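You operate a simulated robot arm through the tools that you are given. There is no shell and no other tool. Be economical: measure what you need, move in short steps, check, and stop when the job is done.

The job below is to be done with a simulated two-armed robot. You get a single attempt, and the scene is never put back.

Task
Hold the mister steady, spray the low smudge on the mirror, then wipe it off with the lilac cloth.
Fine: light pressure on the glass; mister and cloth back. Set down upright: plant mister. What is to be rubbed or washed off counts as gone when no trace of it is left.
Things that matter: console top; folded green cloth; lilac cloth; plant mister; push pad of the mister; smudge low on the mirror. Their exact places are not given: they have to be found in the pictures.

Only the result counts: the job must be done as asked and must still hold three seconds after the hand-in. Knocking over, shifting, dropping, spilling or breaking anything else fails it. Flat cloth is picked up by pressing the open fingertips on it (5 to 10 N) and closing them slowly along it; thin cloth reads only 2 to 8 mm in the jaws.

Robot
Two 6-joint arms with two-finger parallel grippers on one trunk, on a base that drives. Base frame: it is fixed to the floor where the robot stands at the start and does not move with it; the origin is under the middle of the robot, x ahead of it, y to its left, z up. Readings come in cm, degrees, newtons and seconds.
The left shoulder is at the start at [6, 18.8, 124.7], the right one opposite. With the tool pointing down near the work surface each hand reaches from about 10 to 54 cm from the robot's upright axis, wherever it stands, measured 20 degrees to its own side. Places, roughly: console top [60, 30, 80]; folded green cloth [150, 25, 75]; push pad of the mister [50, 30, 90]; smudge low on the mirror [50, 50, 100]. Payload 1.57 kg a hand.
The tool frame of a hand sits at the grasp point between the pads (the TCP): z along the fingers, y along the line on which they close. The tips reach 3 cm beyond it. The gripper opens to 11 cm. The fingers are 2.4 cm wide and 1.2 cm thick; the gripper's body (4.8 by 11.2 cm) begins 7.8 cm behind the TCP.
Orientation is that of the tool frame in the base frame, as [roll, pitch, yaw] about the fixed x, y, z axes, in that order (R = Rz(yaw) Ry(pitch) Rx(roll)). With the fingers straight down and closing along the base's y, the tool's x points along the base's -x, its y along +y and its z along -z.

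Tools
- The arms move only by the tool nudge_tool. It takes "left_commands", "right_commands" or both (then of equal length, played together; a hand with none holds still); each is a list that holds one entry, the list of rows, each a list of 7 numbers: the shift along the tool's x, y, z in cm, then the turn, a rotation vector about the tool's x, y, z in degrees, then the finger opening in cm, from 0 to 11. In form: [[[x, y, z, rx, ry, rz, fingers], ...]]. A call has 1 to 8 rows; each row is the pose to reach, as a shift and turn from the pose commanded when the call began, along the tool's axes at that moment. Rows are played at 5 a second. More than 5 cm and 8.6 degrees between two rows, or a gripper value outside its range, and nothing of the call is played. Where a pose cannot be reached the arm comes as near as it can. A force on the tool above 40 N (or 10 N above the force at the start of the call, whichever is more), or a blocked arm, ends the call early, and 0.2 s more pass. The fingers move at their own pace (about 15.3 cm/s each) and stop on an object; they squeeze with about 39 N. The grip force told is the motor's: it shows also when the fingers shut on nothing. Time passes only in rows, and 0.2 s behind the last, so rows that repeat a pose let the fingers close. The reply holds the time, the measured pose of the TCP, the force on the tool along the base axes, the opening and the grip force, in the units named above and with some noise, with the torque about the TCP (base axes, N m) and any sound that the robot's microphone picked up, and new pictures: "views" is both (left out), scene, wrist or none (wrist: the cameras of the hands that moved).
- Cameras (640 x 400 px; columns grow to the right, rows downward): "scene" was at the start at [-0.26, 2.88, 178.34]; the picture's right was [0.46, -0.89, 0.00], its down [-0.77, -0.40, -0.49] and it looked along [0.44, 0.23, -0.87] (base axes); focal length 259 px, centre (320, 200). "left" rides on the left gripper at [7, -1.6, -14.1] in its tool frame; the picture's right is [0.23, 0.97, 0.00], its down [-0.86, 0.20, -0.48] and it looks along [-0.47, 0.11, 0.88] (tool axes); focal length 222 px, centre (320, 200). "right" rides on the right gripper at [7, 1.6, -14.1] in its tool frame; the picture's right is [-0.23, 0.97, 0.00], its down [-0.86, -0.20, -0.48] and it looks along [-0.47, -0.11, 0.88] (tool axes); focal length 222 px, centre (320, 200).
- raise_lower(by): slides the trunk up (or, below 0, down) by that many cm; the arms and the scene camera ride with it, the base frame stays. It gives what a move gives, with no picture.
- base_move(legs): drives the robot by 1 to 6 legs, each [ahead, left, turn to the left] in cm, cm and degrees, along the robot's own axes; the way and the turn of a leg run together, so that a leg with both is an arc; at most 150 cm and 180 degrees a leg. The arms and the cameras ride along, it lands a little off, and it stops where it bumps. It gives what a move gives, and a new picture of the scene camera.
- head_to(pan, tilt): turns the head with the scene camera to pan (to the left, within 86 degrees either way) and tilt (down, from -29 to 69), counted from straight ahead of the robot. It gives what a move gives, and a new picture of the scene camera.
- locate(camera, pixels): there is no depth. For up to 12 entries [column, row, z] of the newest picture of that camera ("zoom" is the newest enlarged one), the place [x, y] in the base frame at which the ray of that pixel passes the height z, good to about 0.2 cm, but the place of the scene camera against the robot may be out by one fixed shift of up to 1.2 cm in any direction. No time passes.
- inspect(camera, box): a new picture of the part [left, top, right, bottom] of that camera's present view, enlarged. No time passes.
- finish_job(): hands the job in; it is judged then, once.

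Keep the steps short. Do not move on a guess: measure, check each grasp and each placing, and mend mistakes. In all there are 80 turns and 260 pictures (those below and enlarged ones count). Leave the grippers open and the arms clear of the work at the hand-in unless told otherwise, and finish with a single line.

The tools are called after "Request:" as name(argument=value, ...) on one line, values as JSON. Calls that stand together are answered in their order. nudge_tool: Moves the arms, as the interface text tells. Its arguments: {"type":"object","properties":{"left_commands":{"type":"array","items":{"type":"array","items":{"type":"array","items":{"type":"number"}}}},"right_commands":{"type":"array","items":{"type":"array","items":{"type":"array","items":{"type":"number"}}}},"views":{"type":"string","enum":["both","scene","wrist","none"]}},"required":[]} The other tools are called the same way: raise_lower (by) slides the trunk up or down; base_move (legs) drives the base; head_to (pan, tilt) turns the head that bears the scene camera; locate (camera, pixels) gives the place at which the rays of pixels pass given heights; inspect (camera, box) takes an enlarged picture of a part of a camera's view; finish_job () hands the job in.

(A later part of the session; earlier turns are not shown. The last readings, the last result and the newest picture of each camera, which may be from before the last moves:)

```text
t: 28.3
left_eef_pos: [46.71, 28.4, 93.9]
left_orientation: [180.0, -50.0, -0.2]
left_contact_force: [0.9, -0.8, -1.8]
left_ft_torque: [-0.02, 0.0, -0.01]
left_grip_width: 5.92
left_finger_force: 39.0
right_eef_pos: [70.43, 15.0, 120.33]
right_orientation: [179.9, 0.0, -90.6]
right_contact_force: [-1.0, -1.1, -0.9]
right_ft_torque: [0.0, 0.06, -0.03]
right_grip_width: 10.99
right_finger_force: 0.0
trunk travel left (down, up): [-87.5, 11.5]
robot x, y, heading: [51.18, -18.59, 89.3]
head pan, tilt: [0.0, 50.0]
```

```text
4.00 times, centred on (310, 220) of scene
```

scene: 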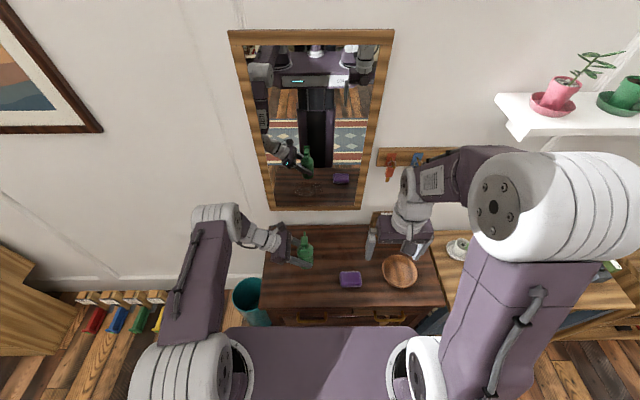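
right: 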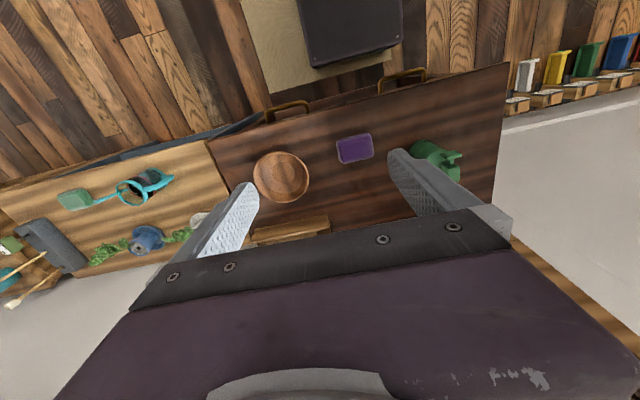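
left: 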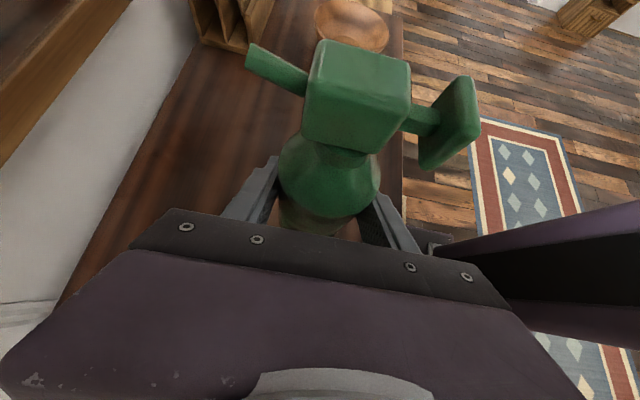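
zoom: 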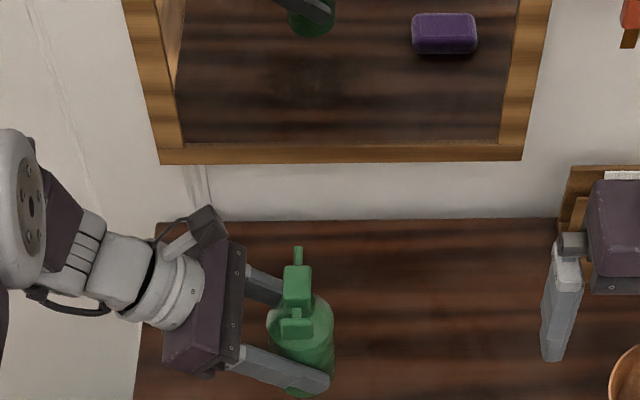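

Lifted; the grip stayed rigid. The paddle is now ≈(46.8,25.0,102.6). I bring the right hand, closed and pointing down, in front of it at (46.8,17,104.8).

Request:
nudge_tool(right_commands=[[[-0.2, 3.9, 2.5, 0, 0, 0, 0], [-0.5, 7.8, 5.1, 0, 0, 0, 0], [-0.8, 11.8, 7.8, 0, 0, 0, 0], [-1.1, 15.7, 10.4, 0, 0, 0, 0], [-1.4, 19.7, 13, 0, 0, 0, 0], [-1.7, 23.6, 15.6, 0, 0, 0, 0], [-1.7, 23.6, 15.6, 0, 0, 0, 0]]], views="both")

Request:
inspect(camera="scene", box=[250, 200, 370, 280])

Request:
inspect(camera="left", box=[240, 20, 500, 220])

```text
t: 29.9
left_eef_pos: [46.82, 28.48, 93.91]
left_orientation: [179.9, -49.9, -0.2]
left_contact_force: [0.9, 0.4, -2.0]
left_ft_torque: [0.03, 0.0, -0.01]
left_grip_width: 5.91
left_finger_force: 39.6
right_eef_pos: [46.77, 16.93, 105.15]
right_orientation: [-180.0, 0.0, -90.8]
right_contact_force: [0.7, -0.5, 0.0]
right_ft_torque: [-0.01, 0.01, 0.01]
right_grip_width: 0.0
right_finger_force: 21.5
trunk travel left (down, up): [-87.5, 11.5]
robot x, y, heading: [51.71, -18.4, 89.2]
head pan, tilt: [0.0, 50.0]
```

scene: 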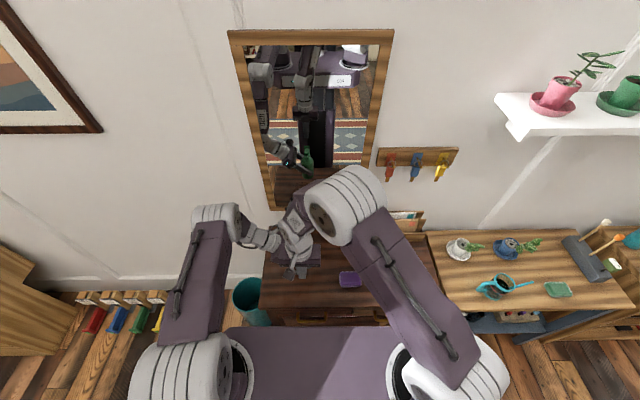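
right: 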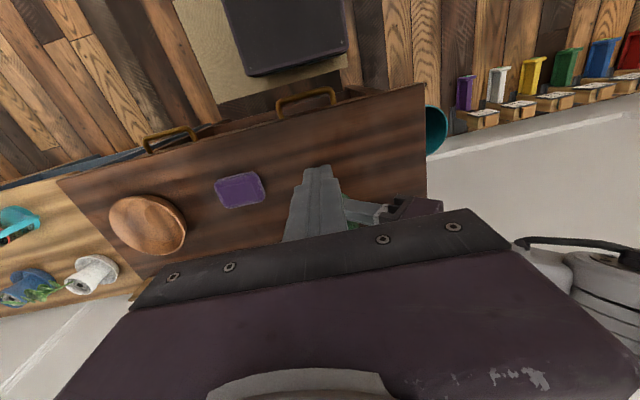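

```text
5.00 times, centred on (310, 240) of scene
```

zoom: 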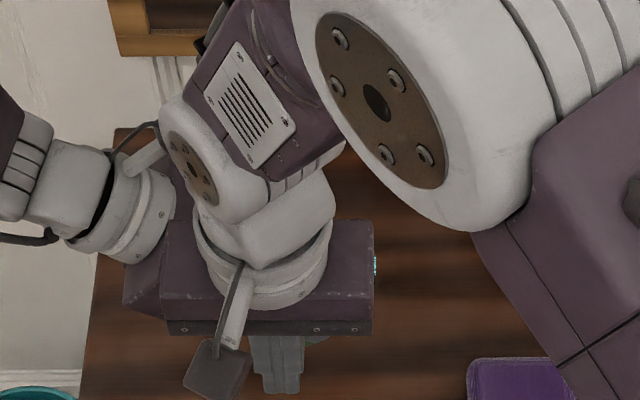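

```text
2.00 times, centred on (370, 120) of left
```

zoom: 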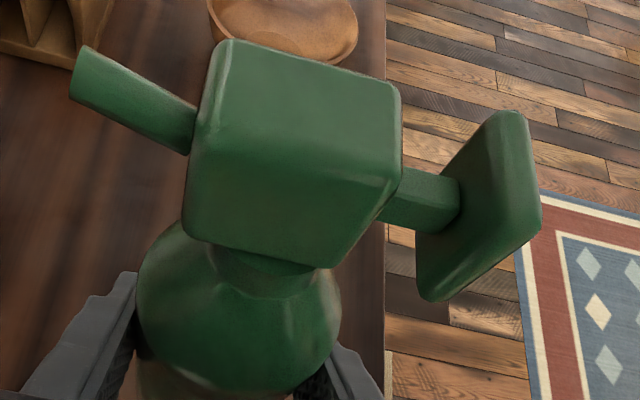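

The closed right finger is in front of the paddle, all clear. I advance 5 cm toward it, then look.

Request:
nudge_tool(right_commands=[[[-2, 0, 0, 0, 0, 0, 0], [-4, 0, 0, 0, 0, 0, 0], [-5, 0, 0, 0, 0, 0, 0], [-5, 0, 0, 0, 0, 0, 0]]], views="none")

Request:
inspect(camera="left", box=[240, 20, 560, 220])

```text
t: 30.9
left_eef_pos: [46.72, 28.32, 93.85]
left_orientation: [-180.0, -50.0, -0.1]
left_contact_force: [-0.7, 0.5, -1.7]
left_ft_torque: [0.02, 0.01, -0.02]
left_grip_width: 5.9
left_finger_force: 39.1
right_eef_pos: [46.96, 21.82, 104.86]
right_orientation: [179.9, -0.1, -90.7]
right_contact_force: [0.9, -0.1, 0.1]
right_ft_torque: [0.02, -0.03, 0.01]
right_grip_width: 0.0
right_finger_force: 21.0
trunk travel left (down, up): [-87.5, 11.5]
robot x, y, heading: [51.4, -18.15, 89.3]
head pan, tilt: [0.0, 50.0]
```

```text
2.00 times, centred on (400, 120) of left
```

zoom: 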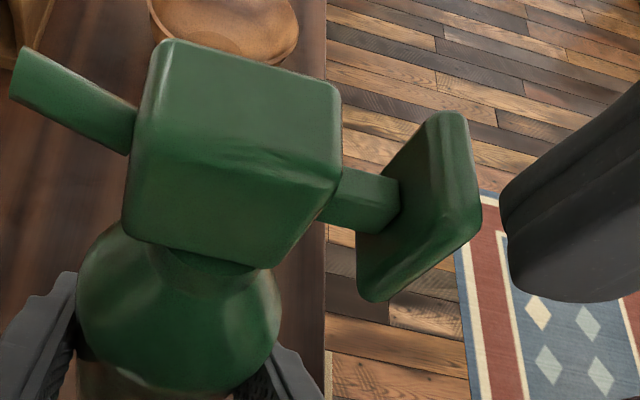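

The tip is lined up with the paddle, gap ≈1–1.5 cm. I push slowly in small rows to 2.0 cm and read force and sound.

Request:
nudge_tool(right_commands=[[[-0.5, 0, 0, 0, 0, 0, 0], [-1, 0, 0, 0, 0, 0, 0], [-1.3, 0, 0, 0, 0, 0, 0], [-1.6, 0, 0, 0, 0, 0, 0], [-1.8, 0, 0, 0, 0, 0, 0], [-2, 0, 0, 0, 0, 0, 0]]], views="none")

Request:
inspect(camera="left", box=[240, 20, 560, 220])

```text
t: 32.3
left_eef_pos: [46.72, 28.49, 94.02]
left_orientation: [179.9, -50.0, -0.1]
left_contact_force: [0.0, 1.9, -2.9]
left_ft_torque: [-0.2, 0.01, -0.03]
left_grip_width: 5.92
left_finger_force: 38.9
right_eef_pos: [46.99, 23.88, 104.75]
right_orientation: [180.0, -0.1, -90.8]
right_contact_force: [0.1, -1.4, 0.0]
right_ft_torque: [-0.05, -0.04, 0.01]
right_grip_width: 0.0
right_finger_force: 21.5
trunk travel left (down, up): [-87.5, 11.5]
robot x, y, heading: [51.45, -18.59, 88.9]
head pan, tilt: [0.0, 50.0]
```

```text
2.00 times, centred on (400, 120) of left
```

zoom: 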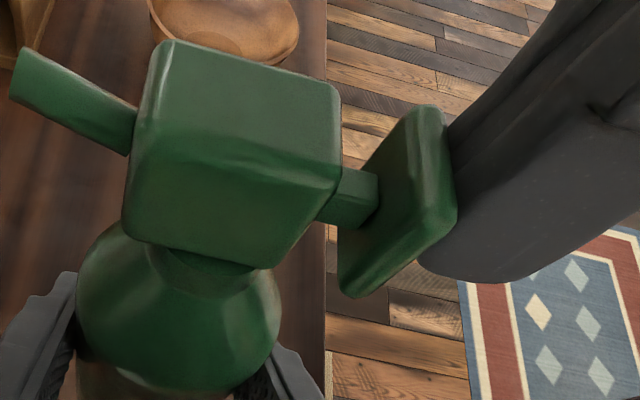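

Contact at ~1.4 N and the paddle is moving in. I push a further 0.8 cm in small steps and hold.

Request:
nudge_tool(right_commands=[[[-0.2, 0, 0, 0, 0, 0, 0], [-0.4, 0, 0, 0, 0, 0, 0], [-0.6, 0, 0, 0, 0, 0, 0], [-0.8, 0, 0, 0, 0, 0, 0], [-0.8, 0, 0, 0, 0, 0, 0]]], views="none")

Request:
inspect(camera="left", box=[240, 20, 560, 220])

```text
t: 33.5
left_eef_pos: [46.76, 28.29, 93.9]
left_orientation: [180.0, -50.0, -0.1]
left_contact_force: [-1.2, 4.9, -1.7]
left_ft_torque: [-0.48, -0.06, -0.01]
left_grip_width: 5.9
left_finger_force: 38.9
right_eef_pos: [46.95, 24.64, 104.83]
right_orientation: [-180.0, -0.1, -90.7]
right_contact_force: [0.2, -4.9, -1.7]
right_ft_torque: [-0.07, 0.04, 0.01]
right_grip_width: 0.0
right_finger_force: 21.1
trunk travel left (down, up): [-87.5, 11.5]
robot x, y, heading: [51.94, -18.63, 89.1]
head pan, tilt: [0.0, 50.0]
heard: click
```

```text
2.00 times, centred on (400, 120) of left
```

zoom: 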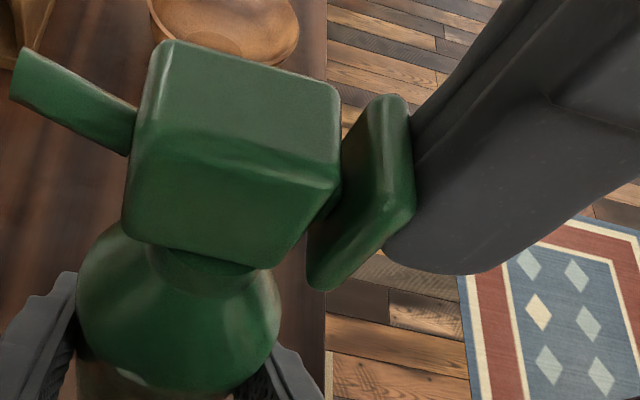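

A click was heard at ~5 N. I release the paddle, draw the right hand back 8 cm and look at the glass.

Request:
nudge_tool(right_commands=[[[2, 0, 0, 0, 0, 0, 0], [5, 0, 0, 0, 0, 0, 0], [8, -4, -1, 0, 0, 0, 0], [8, -9, -3, 0, 0, 0, 0], [8, -14, -5, 0, 0, 0, 0], [8, -19, -7, 0, 0, 0, 5], [8, -23, -8, 0, 0, 0, 11]]], views="scene")

Request:
inspect(camera="scene", box=[260, 160, 360, 220])

Request:
inspect(camera="scene", box=[280, 175, 330, 205])

```text
refused: row 3 steps farther than a row can; nothing moved
```

```text
6.40 times, centred on (310, 190) of scene
```

zoom: 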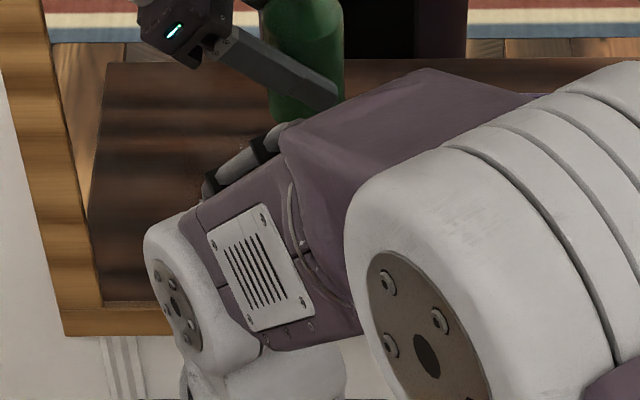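

```text
12.80 times, centred on (305, 190) of scene
```

zoom: 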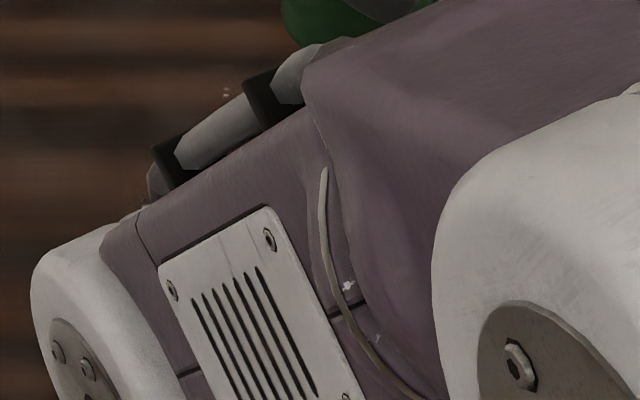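

One row was over 5 cm; I repeat with smaller rows.

Request:
nudge_tool(right_commands=[[[1.5, 0, 0, 0, 0, 0, 0], [5, 0, 0, 0, 0, 0, 0], [8, -3, -1, 0, 0, 0, 0], [8, -7, -2.5, 0, 0, 0, 0], [8, -11, -4, 0, 0, 0, 0], [8, -15, -5.5, 0, 0, 0, 5], [8, -19, -7, 0, 0, 0, 11], [8, -23, -8.5, 0, 0, 0, 11]]], views="both")

Request:
inspect(camera="scene", box=[260, 160, 360, 220])

Request:
inspect(camera="scene", box=[280, 175, 330, 205])

```text
t: 35.3
left_eef_pos: [46.76, 28.3, 93.91]
left_orientation: [180.0, -50.0, -0.2]
left_contact_force: [-0.9, -0.5, -2.2]
left_ft_torque: [0.0, 0.02, 0.03]
left_grip_width: 5.91
left_finger_force: 38.8
right_eef_pos: [70.27, 16.12, 113.47]
right_orientation: [179.9, 0.0, -90.8]
right_contact_force: [0.0, 0.0, 0.4]
right_ft_torque: [-0.03, 0.02, -0.04]
right_grip_width: 11.04
right_finger_force: 0.1
trunk travel left (down, up): [-87.5, 11.5]
robot x, y, heading: [51.42, -18.73, 89.2]
head pan, tilt: [0.0, 50.0]
```

scene: 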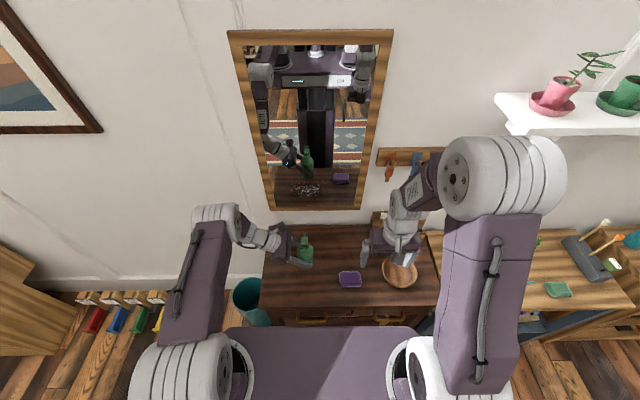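
right: 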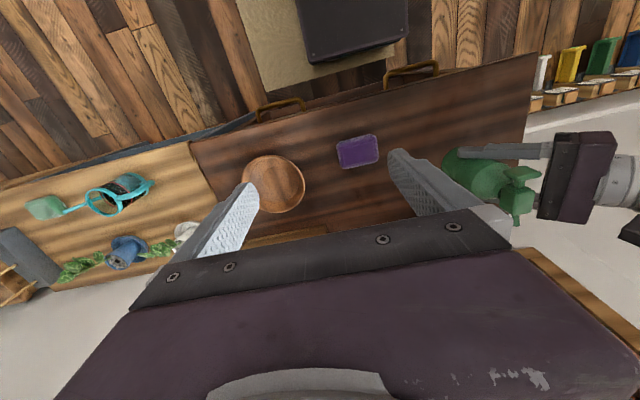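

```text
6.40 times, centred on (310, 190) of scene
```

zoom: 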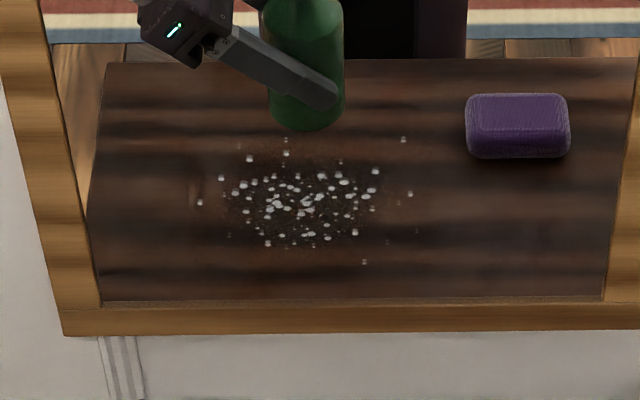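

```text
12.80 times, centred on (305, 190) of scene
```

zoom: 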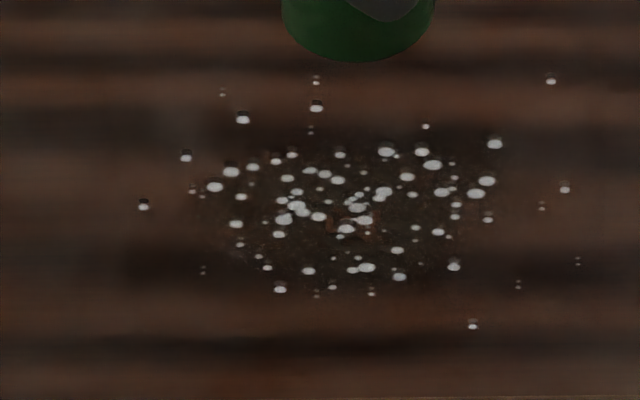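

The mist covers the smudge squarely. I put the mister back: reverse of the lift, with +0.4 cm in y to undo the earlier nudge.

Request:
nudge_tool(left_commands=[[[-1.5, -0.4, 1.6, 0, 0, 0, 4.5], [-3, -0.4, 3.2, 0, 0, 0, 4.5], [-4.3, -0.4, 4.6, 0, 0, 0, 4.5], [-5, -0.4, 5.35, 0, 0, 0, 4.5], [-5.5, -0.4, 5.9, 0, 0, 0, 4.5], [-5.71, -0.4, 6.1, 0, 0, 0, 4.5], [-5.71, -0.4, 6.1, 0, 0, 0, 4.5]]], views="both")

Request:
inspect(camera="scene", box=[250, 220, 350, 290])

```text
t: 36.9
left_eef_pos: [47.78, 28.82, 85.53]
left_orientation: [-179.8, -50.1, -0.3]
left_contact_force: [2.1, 1.9, 15.6]
left_ft_torque: [0.2, -0.44, 0.08]
left_grip_width: 5.92
left_finger_force: 38.8
right_eef_pos: [70.06, 16.22, 113.72]
right_orientation: [180.0, 0.0, -90.7]
right_contact_force: [-0.9, 0.6, 0.5]
right_ft_torque: [-0.01, -0.02, 0.0]
right_grip_width: 10.99
right_finger_force: 0.0
trunk travel left (down, up): [-87.5, 11.5]
robot x, y, heading: [51.18, -18.51, 89.2]
head pan, tilt: [0.0, 50.0]
```

scene: 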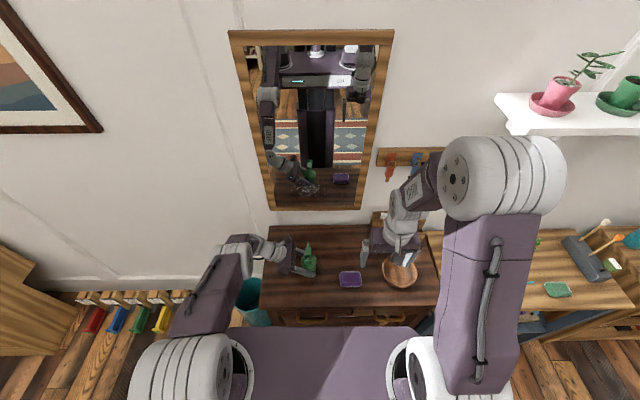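
left: 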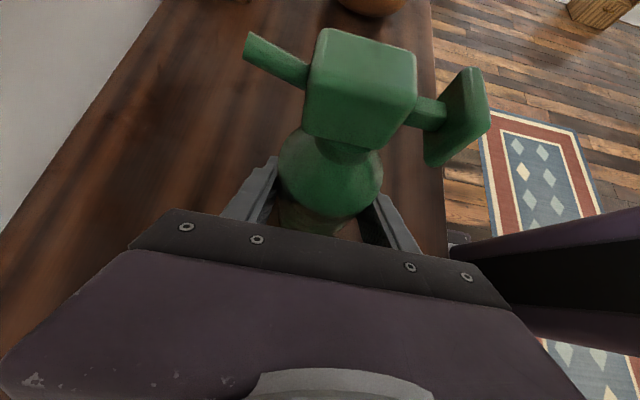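

```text
5.71 times, centred on (300, 255) of scene
```

zoom: 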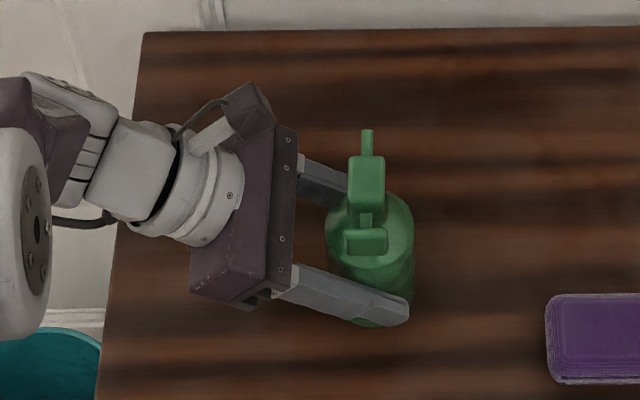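

Upward force of 15.6 N: pressed ~4 mm too low. I ease up 0.3 cm before opening.

Request:
nudge_tool(left_commands=[[[0.12, 0, -0.1, 0, 0, 0, 4.5], [0.23, 0, -0.19, 0, 0, 0, 4.5], [0.23, 0, -0.19, 0, 0, 0, 4.5]]], views="none")

```text
t: 37.7
left_eef_pos: [47.87, 28.77, 85.69]
left_orientation: [180.0, -49.9, -0.1]
left_contact_force: [0.5, -0.8, -2.1]
left_ft_torque: [0.02, 0.0, 0.0]
left_grip_width: 5.91
left_finger_force: 38.8
right_eef_pos: [70.08, 16.23, 113.48]
right_orientation: [-180.0, -0.1, -90.6]
right_contact_force: [0.1, -0.1, 1.0]
right_ft_torque: [0.01, -0.01, 0.0]
right_grip_width: 10.99
right_finger_force: 0.0
trunk travel left (down, up): [-87.5, 11.5]
robot x, y, heading: [51.15, -18.57, 89.3]
head pan, tilt: [0.0, 50.0]
```

Now it carries the full weight (≈2 N), just hovering. I lower 1 mm, then open gradually.

Request:
nudge_tool(left_commands=[[[-0.08, 0, 0.07, 0, 0, 0, 4.5], [-0.08, 0, 0.07, 0, 0, 0, 5.8], [-0.08, 0, 0.07, 0, 0, 0, 6.2], [-0.08, 0, 0.07, 0, 0, 0, 7], [-0.08, 0, 0.07, 0, 0, 0, 9], [-0.08, 0, 0.07, 0, 0, 0, 11], [-0.08, 0, 0.07, 0, 0, 0, 11]]], views="both")

Request:
inspect(camera="scene", box=[250, 220, 350, 290])

```text
t: 39.3
left_eef_pos: [47.77, 28.85, 85.76]
left_orientation: [-179.9, -50.0, -0.2]
left_contact_force: [-0.9, -0.1, 0.1]
left_ft_torque: [0.02, 0.0, 0.02]
left_grip_width: 11.0
left_finger_force: 0.0
right_eef_pos: [70.14, 16.32, 113.45]
right_orientation: [-180.0, -0.1, -90.7]
right_contact_force: [-0.5, -0.1, -0.3]
right_ft_torque: [0.0, -0.02, -0.02]
right_grip_width: 10.99
right_finger_force: 0.1
trunk travel left (down, up): [-87.5, 11.5]
robot x, y, heading: [51.42, -18.59, 89.1]
head pan, tilt: [0.0, 50.0]
```

scene: 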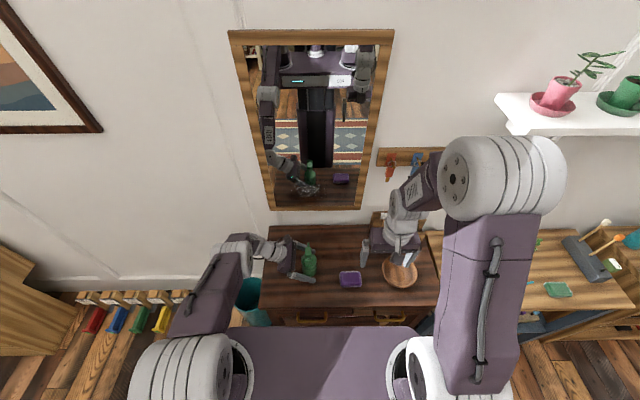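
left: 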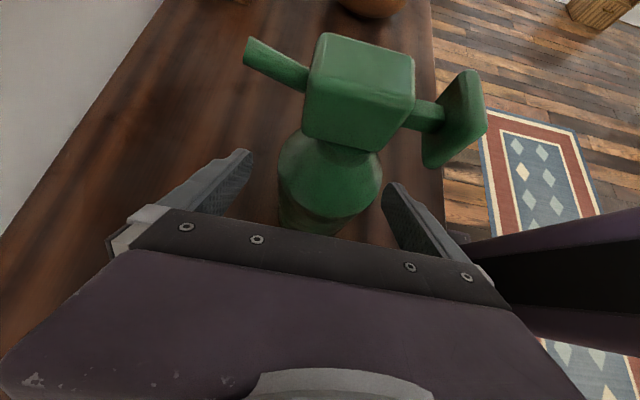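

```text
5.71 times, centred on (300, 255) of scene
```

zoom: 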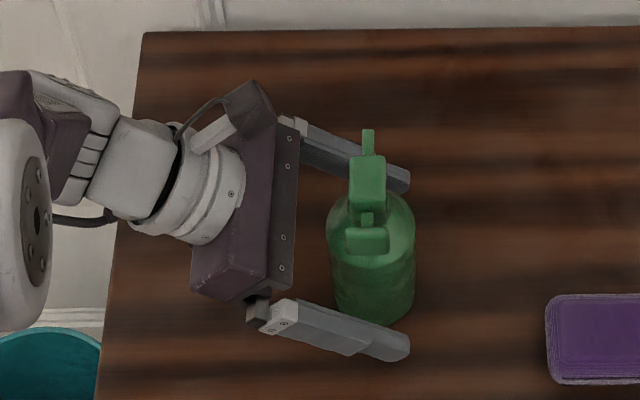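

The mister stands upright within a few mm of its old place. I back the left hand straight out along its axis, then up and left.

Request:
nudge_tool(left_commands=[[[0, 0, -4, 0, 0, 0, 11], [0, 0, -8, 0, 0, 0, 11], [0, 0, -12.5, 0, 0, 0, 11], [1.5, 0, -17, 0, 0, 0, 11], [3, 0, -21.5, 0, 0, 0, 11], [4.5, 2, -25.5, 0, 0, 0, 11], [6, 4, -29.5, 0, 0, 0, 11], [7.5, 6, -33.5, 0, 0, 0, 11]]], views="both")

Request:
inspect(camera="scene", box=[280, 220, 400, 300])

Request:
inspect(camera="right", box=[300, 110, 420, 190])

```text
t: 41.1
left_eef_pos: [26.92, 22.76, 113.2]
left_orientation: [-179.9, -50.0, -0.2]
left_contact_force: [0.0, 0.2, -0.3]
left_ft_torque: [0.02, 0.0, 0.01]
left_grip_width: 11.03
left_finger_force: 0.1
right_eef_pos: [70.17, 16.12, 113.66]
right_orientation: [-180.0, 0.1, -90.7]
right_contact_force: [0.6, -0.1, 0.2]
right_ft_torque: [0.03, -0.03, 0.0]
right_grip_width: 11.02
right_finger_force: 0.1
trunk travel left (down, up): [-87.5, 11.5]
robot x, y, heading: [51.33, -18.52, 89.3]
head pan, tilt: [0.0, 50.0]
```

scene: 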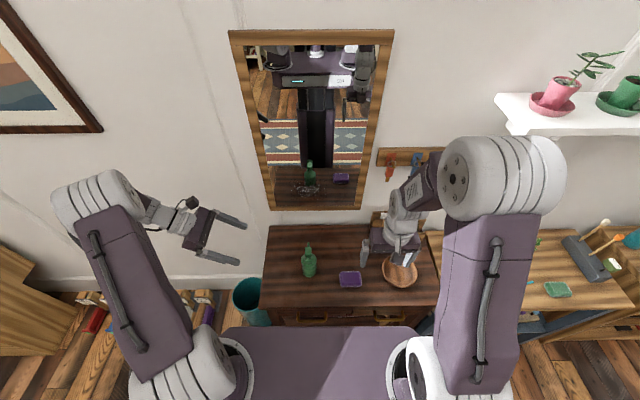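
left: 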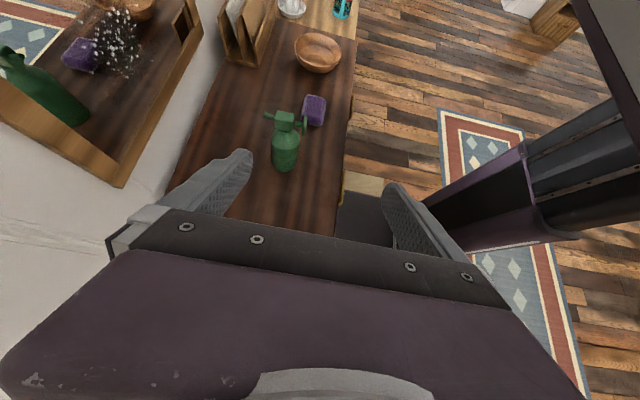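

```text
5.00 times, centred on (340, 260) of scene
```

zoom: 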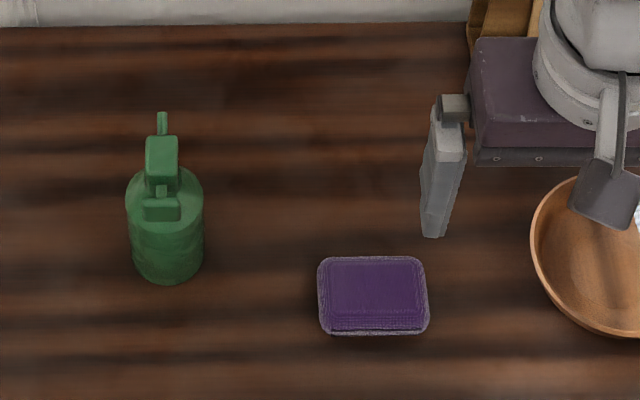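

```text
5.00 times, centred on (360, 150) of right
```

zoom: 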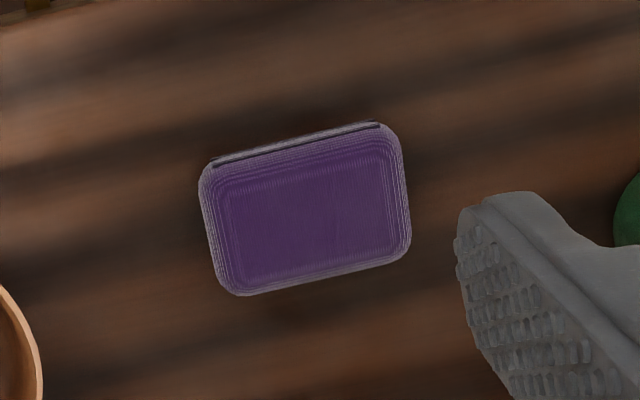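

I enlarge the cloth in the left view to get its thickness and extents.

Request:
inspect(camera="left", box=[280, 80, 350, 140])

Request:
locate(camera="right", pixels=[[338, 140, 80], [375, 134.5, 80], [382, 161, 80], [344.5, 168.5, 80], [361, 151.5, 83]])

Request:
locate(camera="scene", pixels=[[339.6, 286.5, 80], [361.5, 286.5, 80], [361, 271.5, 80], [340, 271.5, 80], [350.6, 277, 83], [295.2, 190.8, 103.3], [318.3, 190.8, 103.3], [306.9, 185.3, 106], [306.9, 197, 100]])

```text
6.67 times, centred on (315, 110) of left
```

zoom: 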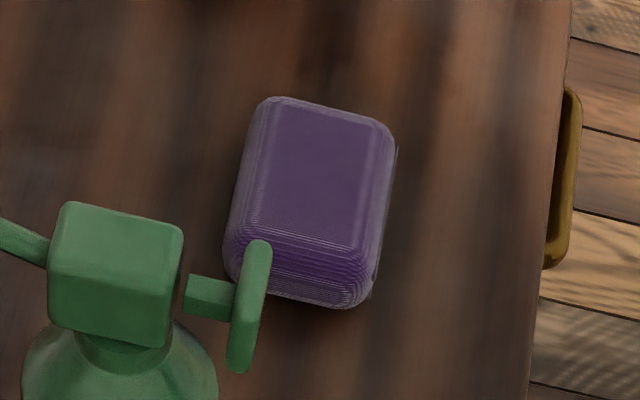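

```text
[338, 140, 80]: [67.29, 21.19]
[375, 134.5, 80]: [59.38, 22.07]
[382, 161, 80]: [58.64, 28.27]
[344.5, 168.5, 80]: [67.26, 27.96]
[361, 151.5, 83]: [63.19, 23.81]
```

```text
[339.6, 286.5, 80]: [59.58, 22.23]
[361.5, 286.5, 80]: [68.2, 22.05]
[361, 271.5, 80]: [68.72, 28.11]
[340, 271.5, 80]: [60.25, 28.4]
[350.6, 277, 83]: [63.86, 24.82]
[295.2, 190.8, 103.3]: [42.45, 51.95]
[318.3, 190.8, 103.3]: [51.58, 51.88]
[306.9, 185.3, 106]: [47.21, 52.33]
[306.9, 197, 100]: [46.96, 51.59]
```

Cloth spans x≈59–67.5, y≈21.5–27.5. I move the right hand over its middle (63.2,24.4), jaws at 5 cm, tips ~5 cm above the table.

Request:
nudge_tool(right_commands=[[[-1.35, 1.18, 4.25, 0, 0, 0, 8], [-2.7, 2.35, 8.5, 0, 0, 0, 6], [-4.05, 3.5, 12.75, 0, 0, 0, 5], [-5.4, 4.7, 17, 0, 0, 0, 5], [-6.75, 5.9, 21.2, 0, 0, 0, 5], [-8.1, 7.05, 25.4, 0, 0, 0, 5], [-8.1, 7.05, 25.4, 0, 0, 0, 5]]], views="both")

Request:
inspect(camera="left", box=[260, 60, 360, 140])

Request:
inspect(camera="right", box=[220, 100, 420, 240])

```text
t: 42.7
left_eef_pos: [27.12, 22.77, 113.13]
left_orientation: [-180.0, -50.0, -0.2]
left_contact_force: [-0.2, 0.4, 0.9]
left_ft_torque: [0.0, 0.01, 0.01]
left_grip_width: 11.01
left_finger_force: 0.1
right_eef_pos: [62.51, 24.55, 87.93]
right_orientation: [180.0, 0.1, -90.9]
right_contact_force: [0.1, -0.2, -0.8]
right_ft_torque: [0.0, -0.03, -0.03]
right_grip_width: 5.01
right_finger_force: 0.1
trunk travel left (down, up): [-87.5, 11.5]
robot x, y, heading: [51.46, -18.53, 89.1]
head pan, tilt: [0.0, 50.0]
```

scene: 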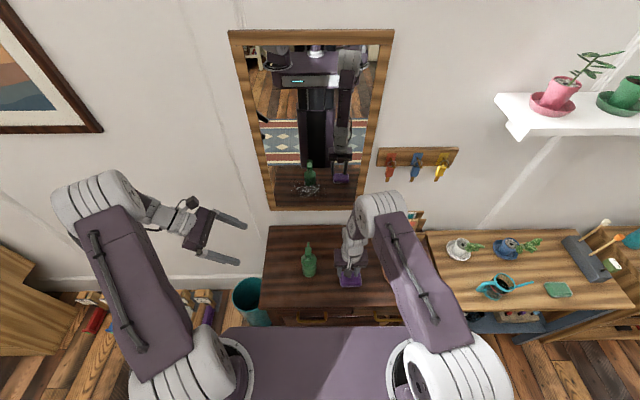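
right: 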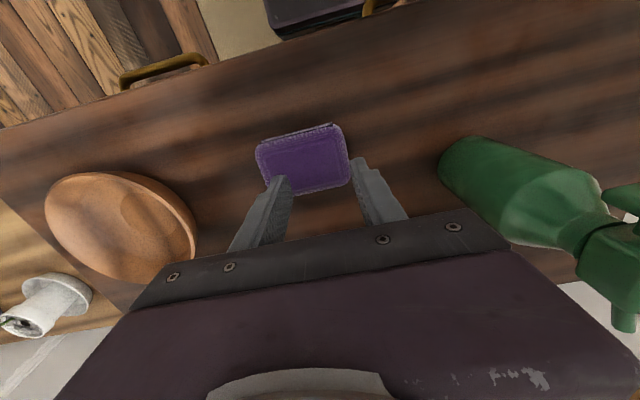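

```text
5.00 times, centred on (310, 100) of left
```

zoom: 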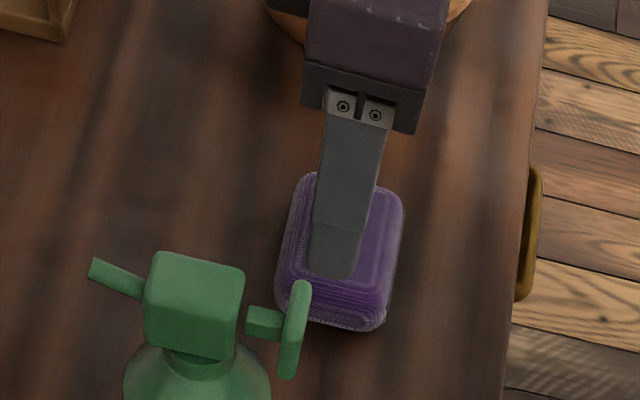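

```text
2.86 times, centred on (320, 170) of right
```

zoom: 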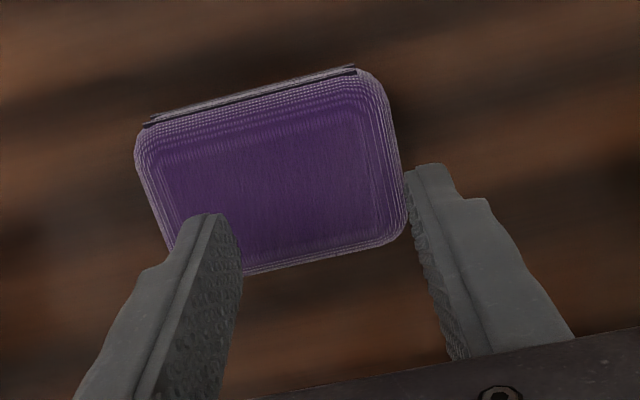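

Request:
locate(camera="right", pixels=[[258, 144, 80], [337, 124.5, 80], [350, 183, 80], [274, 195, 80], [270, 155, 82], [340, 140, 82], [345, 178, 82]])

```text
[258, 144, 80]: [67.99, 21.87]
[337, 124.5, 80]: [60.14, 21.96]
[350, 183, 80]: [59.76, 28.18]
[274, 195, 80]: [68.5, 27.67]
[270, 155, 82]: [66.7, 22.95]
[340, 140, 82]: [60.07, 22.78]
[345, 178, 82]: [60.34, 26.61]
```

Cloth centre refined to (64.1,24.8). I shift 1.5 cm right and descend 2 cm.

Request:
nudge_tool(right_commands=[[[0, -0.8, 0, 0, 0, 0, 5], [-0.2, -1.5, 0.5, 0, 0, 0, 5], [-0.2, -1.5, 1.2, 0, 0, 0, 5], [-0.2, -1.5, 2, 0, 0, 0, 5], [-0.2, -1.5, 2, 0, 0, 0, 5]]], views="wrist")

```text
t: 43.9
left_eef_pos: [27.04, 22.86, 113.13]
left_orientation: [-179.9, -50.0, -0.2]
left_contact_force: [0.3, -0.3, 0.8]
left_ft_torque: [-0.02, 0.03, 0.01]
left_grip_width: 11.01
left_finger_force: 0.0
right_eef_pos: [64.36, 24.79, 85.98]
right_orientation: [180.0, 0.2, -90.7]
right_contact_force: [0.0, -1.0, 12.5]
right_ft_torque: [-0.04, 0.03, -0.01]
right_grip_width: 5.0
right_finger_force: 0.1
trunk travel left (down, up): [-87.5, 11.5]
robot x, y, heading: [51.67, -18.57, 89.2]
head pan, tilt: [0.0, 50.0]
```

right: 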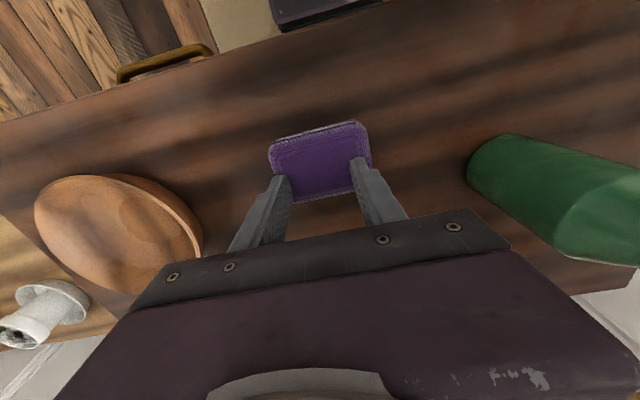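

Contact at 12.5 N; cloth top ≈83. I ease 0.12 cm to reach 5–10 N, then close slowly along it.

Request:
nudge_tool(right_commands=[[[0, 0, -0.12, 0, 0, 0, 5], [0, 0, -0.12, 0, 0, 0, 5]]], views="none")

```text
t: 44.5
left_eef_pos: [27.0, 22.84, 113.13]
left_orientation: [-179.9, -50.0, -0.2]
left_contact_force: [0.6, -0.3, 0.3]
left_ft_torque: [-0.02, -0.02, -0.05]
left_grip_width: 10.97
left_finger_force: 0.1
right_eef_pos: [64.35, 24.81, 85.96]
right_orientation: [180.0, 0.1, -90.7]
right_contact_force: [-2.4, 0.9, 4.8]
right_ft_torque: [0.02, 0.07, 0.0]
right_grip_width: 5.0
right_finger_force: 0.0
trunk travel left (down, up): [-87.5, 11.5]
robot x, y, heading: [51.39, -18.61, 89.3]
head pan, tilt: [0.0, 50.0]
```

4.8 N; I add 0.05 cm and close slowly.

Request:
nudge_tool(right_commands=[[[0, 0, 0.06, 0, 0, 0, 4.6], [0, 0, 0.06, 0, 0, 0, 4], [0, 0, 0.06, 0, 0, 0, 3.4], [0, 0, 0.06, 0, 0, 0, 2.8], [0, 0, 0.06, 0, 0, 0, 2.2], [0, 0, 0.06, 0, 0, 0, 1.6], [0, 0, 0.06, 0, 0, 0, 1], [0, 0, 0.06, 0, 0, 0, 0.4]]], views="wrist")

Request:
inspect(camera="right", box=[220, 100, 420, 240])

Request:
inspect(camera="left", box=[260, 60, 360, 140])

```text
t: 46.3
left_eef_pos: [27.07, 22.99, 113.24]
left_orientation: [180.0, -50.0, -0.3]
left_contact_force: [-0.2, 0.3, 0.1]
left_ft_torque: [0.03, -0.02, 0.01]
left_grip_width: 10.97
left_finger_force: 0.1
right_eef_pos: [64.46, 24.78, 86.03]
right_orientation: [180.0, -0.1, -90.7]
right_contact_force: [-0.9, -0.5, 3.5]
right_ft_torque: [0.0, 0.02, -0.01]
right_grip_width: 0.57
right_finger_force: 0.6
trunk travel left (down, up): [-87.5, 11.5]
robot x, y, heading: [51.58, -18.63, 89.3]
head pan, tilt: [0.0, 50.0]
```

right: 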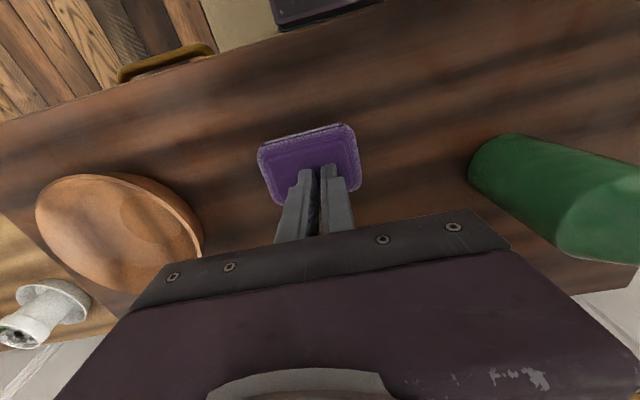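

```text
2.86 times, centred on (320, 170) of right
```

zoom: 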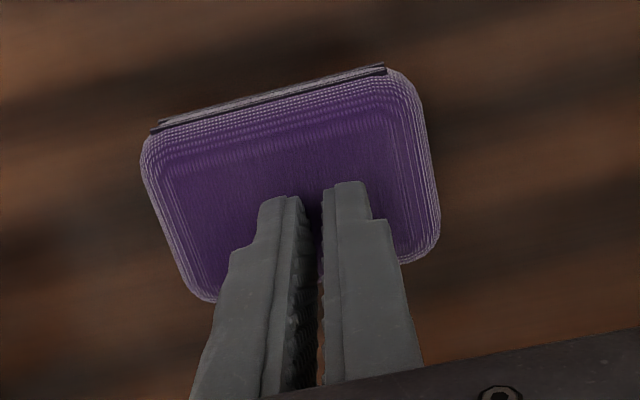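

```text
5.00 times, centred on (310, 100) of left
```

zoom: 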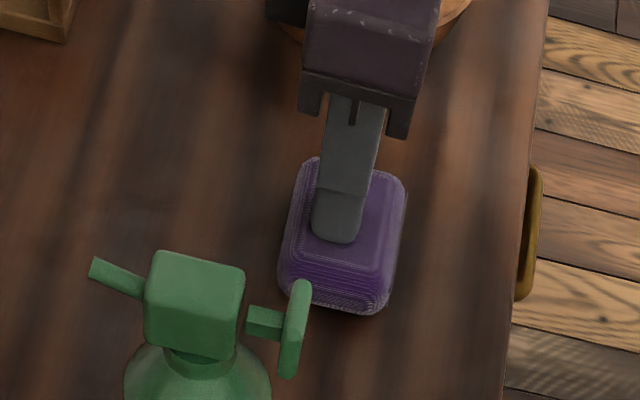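

Opening 0.57 with light grip. I close fully, see the reading, then test-lift 1.5 cm.

Request:
nudge_tool(right_commands=[[[0, 0, 0, 0, 0, 0, 0], [0, 0, 0, 0, 0, 0, 0], [0, 0, 0, 0, 0, 0, 0], [0, 0, -0.5, 0, 0, 0, 0], [0, 0, -1, 0, 0, 0, 0], [0, 0, -1.5, 0, 0, 0, 0], [0, 0, -1.5, 0, 0, 0, 0]]], views="wrist")

Request:
inspect(camera="left", box=[260, 60, 360, 140])

```text
t: 47.9
left_eef_pos: [27.18, 22.9, 113.01]
left_orientation: [-179.9, -49.9, -0.1]
left_contact_force: [-0.1, 0.6, -0.8]
left_ft_torque: [0.0, 0.01, 0.0]
left_grip_width: 11.0
left_finger_force: 0.0
right_eef_pos: [64.44, 24.87, 87.57]
right_orientation: [-180.0, -0.1, -90.7]
right_contact_force: [0.2, -0.1, -0.4]
right_ft_torque: [0.0, 0.0, -0.01]
right_grip_width: 0.0
right_finger_force: 21.6
trunk travel left (down, up): [-87.5, 11.5]
robot x, y, heading: [51.75, -18.74, 89.0]
head pan, tilt: [0.0, 50.0]
```

right: 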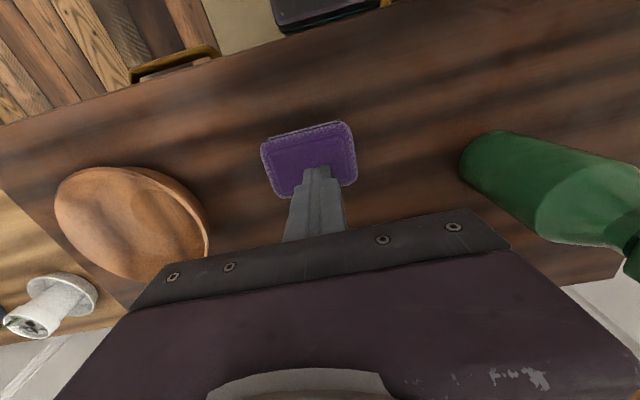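

```text
5.00 times, centred on (310, 100) of left
```

zoom: 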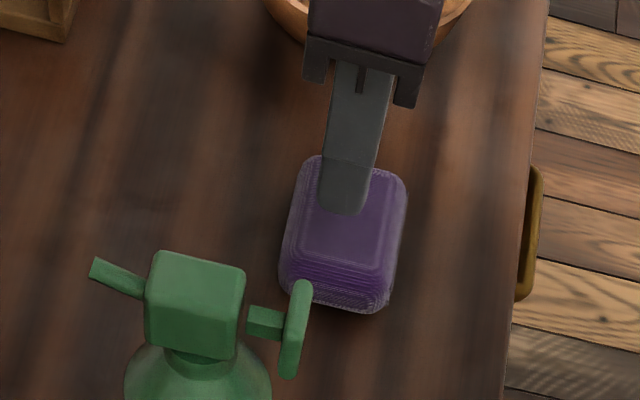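

The jaws shut on nothing: the cloth is a thick folded pad (~3 cm), not a flat sheet. I'll grip it by its sides instead; first re-measure its place.

Request:
locate(camera="right", pixels=[[262, 146, 80], [345, 123, 80], [356, 182, 80], [280, 198, 80], [309, 160, 83], [180, 195, 84], [150, 170, 84]])

Request:
inspect(camera="right", box=[240, 100, 380, 220])

```text
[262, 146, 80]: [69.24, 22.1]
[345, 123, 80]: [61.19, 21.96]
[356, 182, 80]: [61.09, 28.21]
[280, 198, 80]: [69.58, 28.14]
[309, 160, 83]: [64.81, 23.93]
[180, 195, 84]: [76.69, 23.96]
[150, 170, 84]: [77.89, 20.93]
```

```text
3.33 times, centred on (310, 160) of right
```

zoom: 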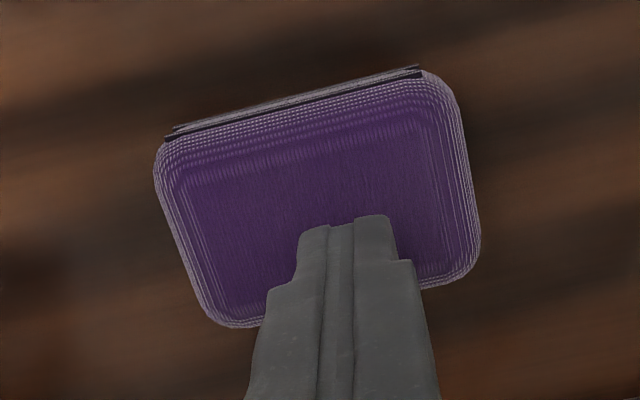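

Pad is now centred ≈(65.2,25.1), about 1 cm right of its original spot (64.1,24.8). I open to 11 cm above it, centre on it, and look.

Request:
nudge_tool(right_commands=[[[0, 0, -0.5, 0, 0, 0, 5], [-0.2, -0.7, -0.5, 0, 0, 0, 11], [-0.2, -0.7, -0.5, 0, 0, 0, 11], [-0.2, -0.7, 0, 0, 0, 0, 11], [-0.2, -0.7, 0, 0, 0, 0, 11]]], views="both")

Request:
inspect(camera="right", box=[200, 80, 440, 240])

Request:
inspect(camera="left", box=[260, 60, 360, 140])

```text
t: 49.1
left_eef_pos: [27.09, 22.96, 113.09]
left_orientation: [179.9, -50.0, -0.2]
left_contact_force: [-0.3, 0.0, 0.2]
left_ft_torque: [0.0, -0.03, -0.01]
left_grip_width: 11.02
left_finger_force: 0.0
right_eef_pos: [65.0, 25.04, 87.52]
right_orientation: [180.0, 0.0, -90.7]
right_contact_force: [1.1, -0.5, -0.3]
right_ft_torque: [0.01, 0.0, 0.07]
right_grip_width: 11.0
right_finger_force: 0.0
trunk travel left (down, up): [-87.5, 11.5]
robot x, y, heading: [51.22, -18.79, 89.2]
head pan, tilt: [0.0, 50.0]
```

scene: 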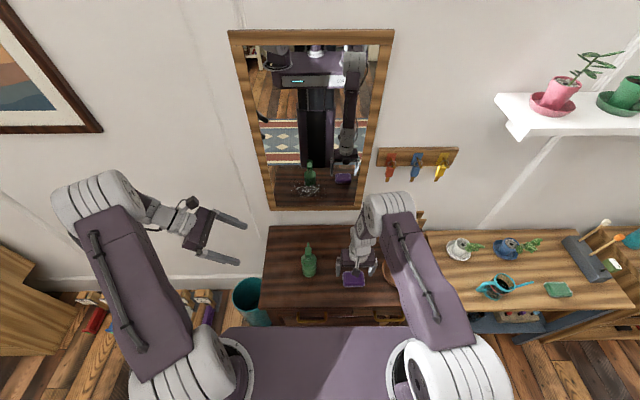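
right: 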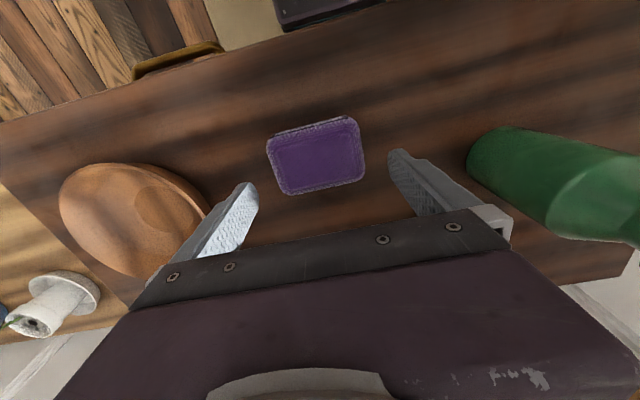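

```text
2.50 times, centred on (320, 160) of right
```

zoom: 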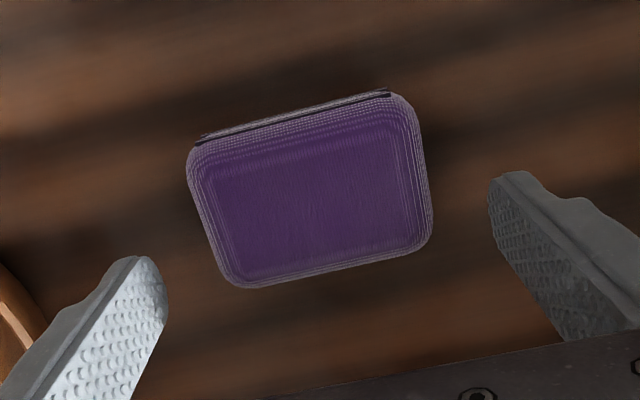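

```text
5.00 times, centred on (310, 100) of left
```

zoom: 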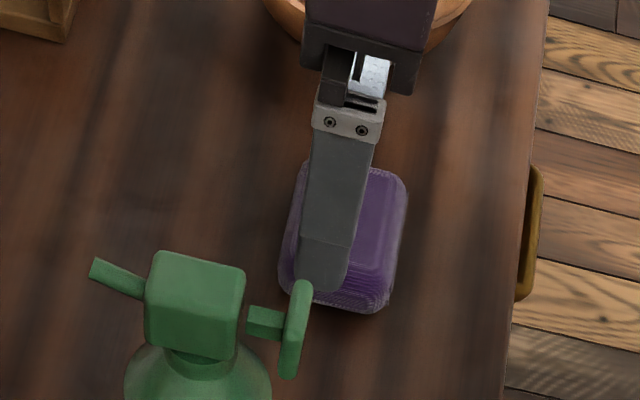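

Request:
locate(camera="right", pixels=[[268, 143, 80.5], [355, 120, 80.5], [364, 176, 80.5], [286, 194, 80.5], [250, 188, 84.5], [398, 157, 84.5]])

Request:
locate(camera="left", pixels=[[306, 92.8, 83], [326, 96.5, 83], [304, 118, 80], [324.5, 122.5, 80]])

```text
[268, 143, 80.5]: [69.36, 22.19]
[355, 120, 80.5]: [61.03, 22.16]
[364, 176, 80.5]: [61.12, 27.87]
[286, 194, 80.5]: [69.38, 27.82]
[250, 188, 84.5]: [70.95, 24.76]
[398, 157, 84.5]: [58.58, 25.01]
```

```text
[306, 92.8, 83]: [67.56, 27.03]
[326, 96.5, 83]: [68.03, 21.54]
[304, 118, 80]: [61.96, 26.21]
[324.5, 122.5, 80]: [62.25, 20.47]
```

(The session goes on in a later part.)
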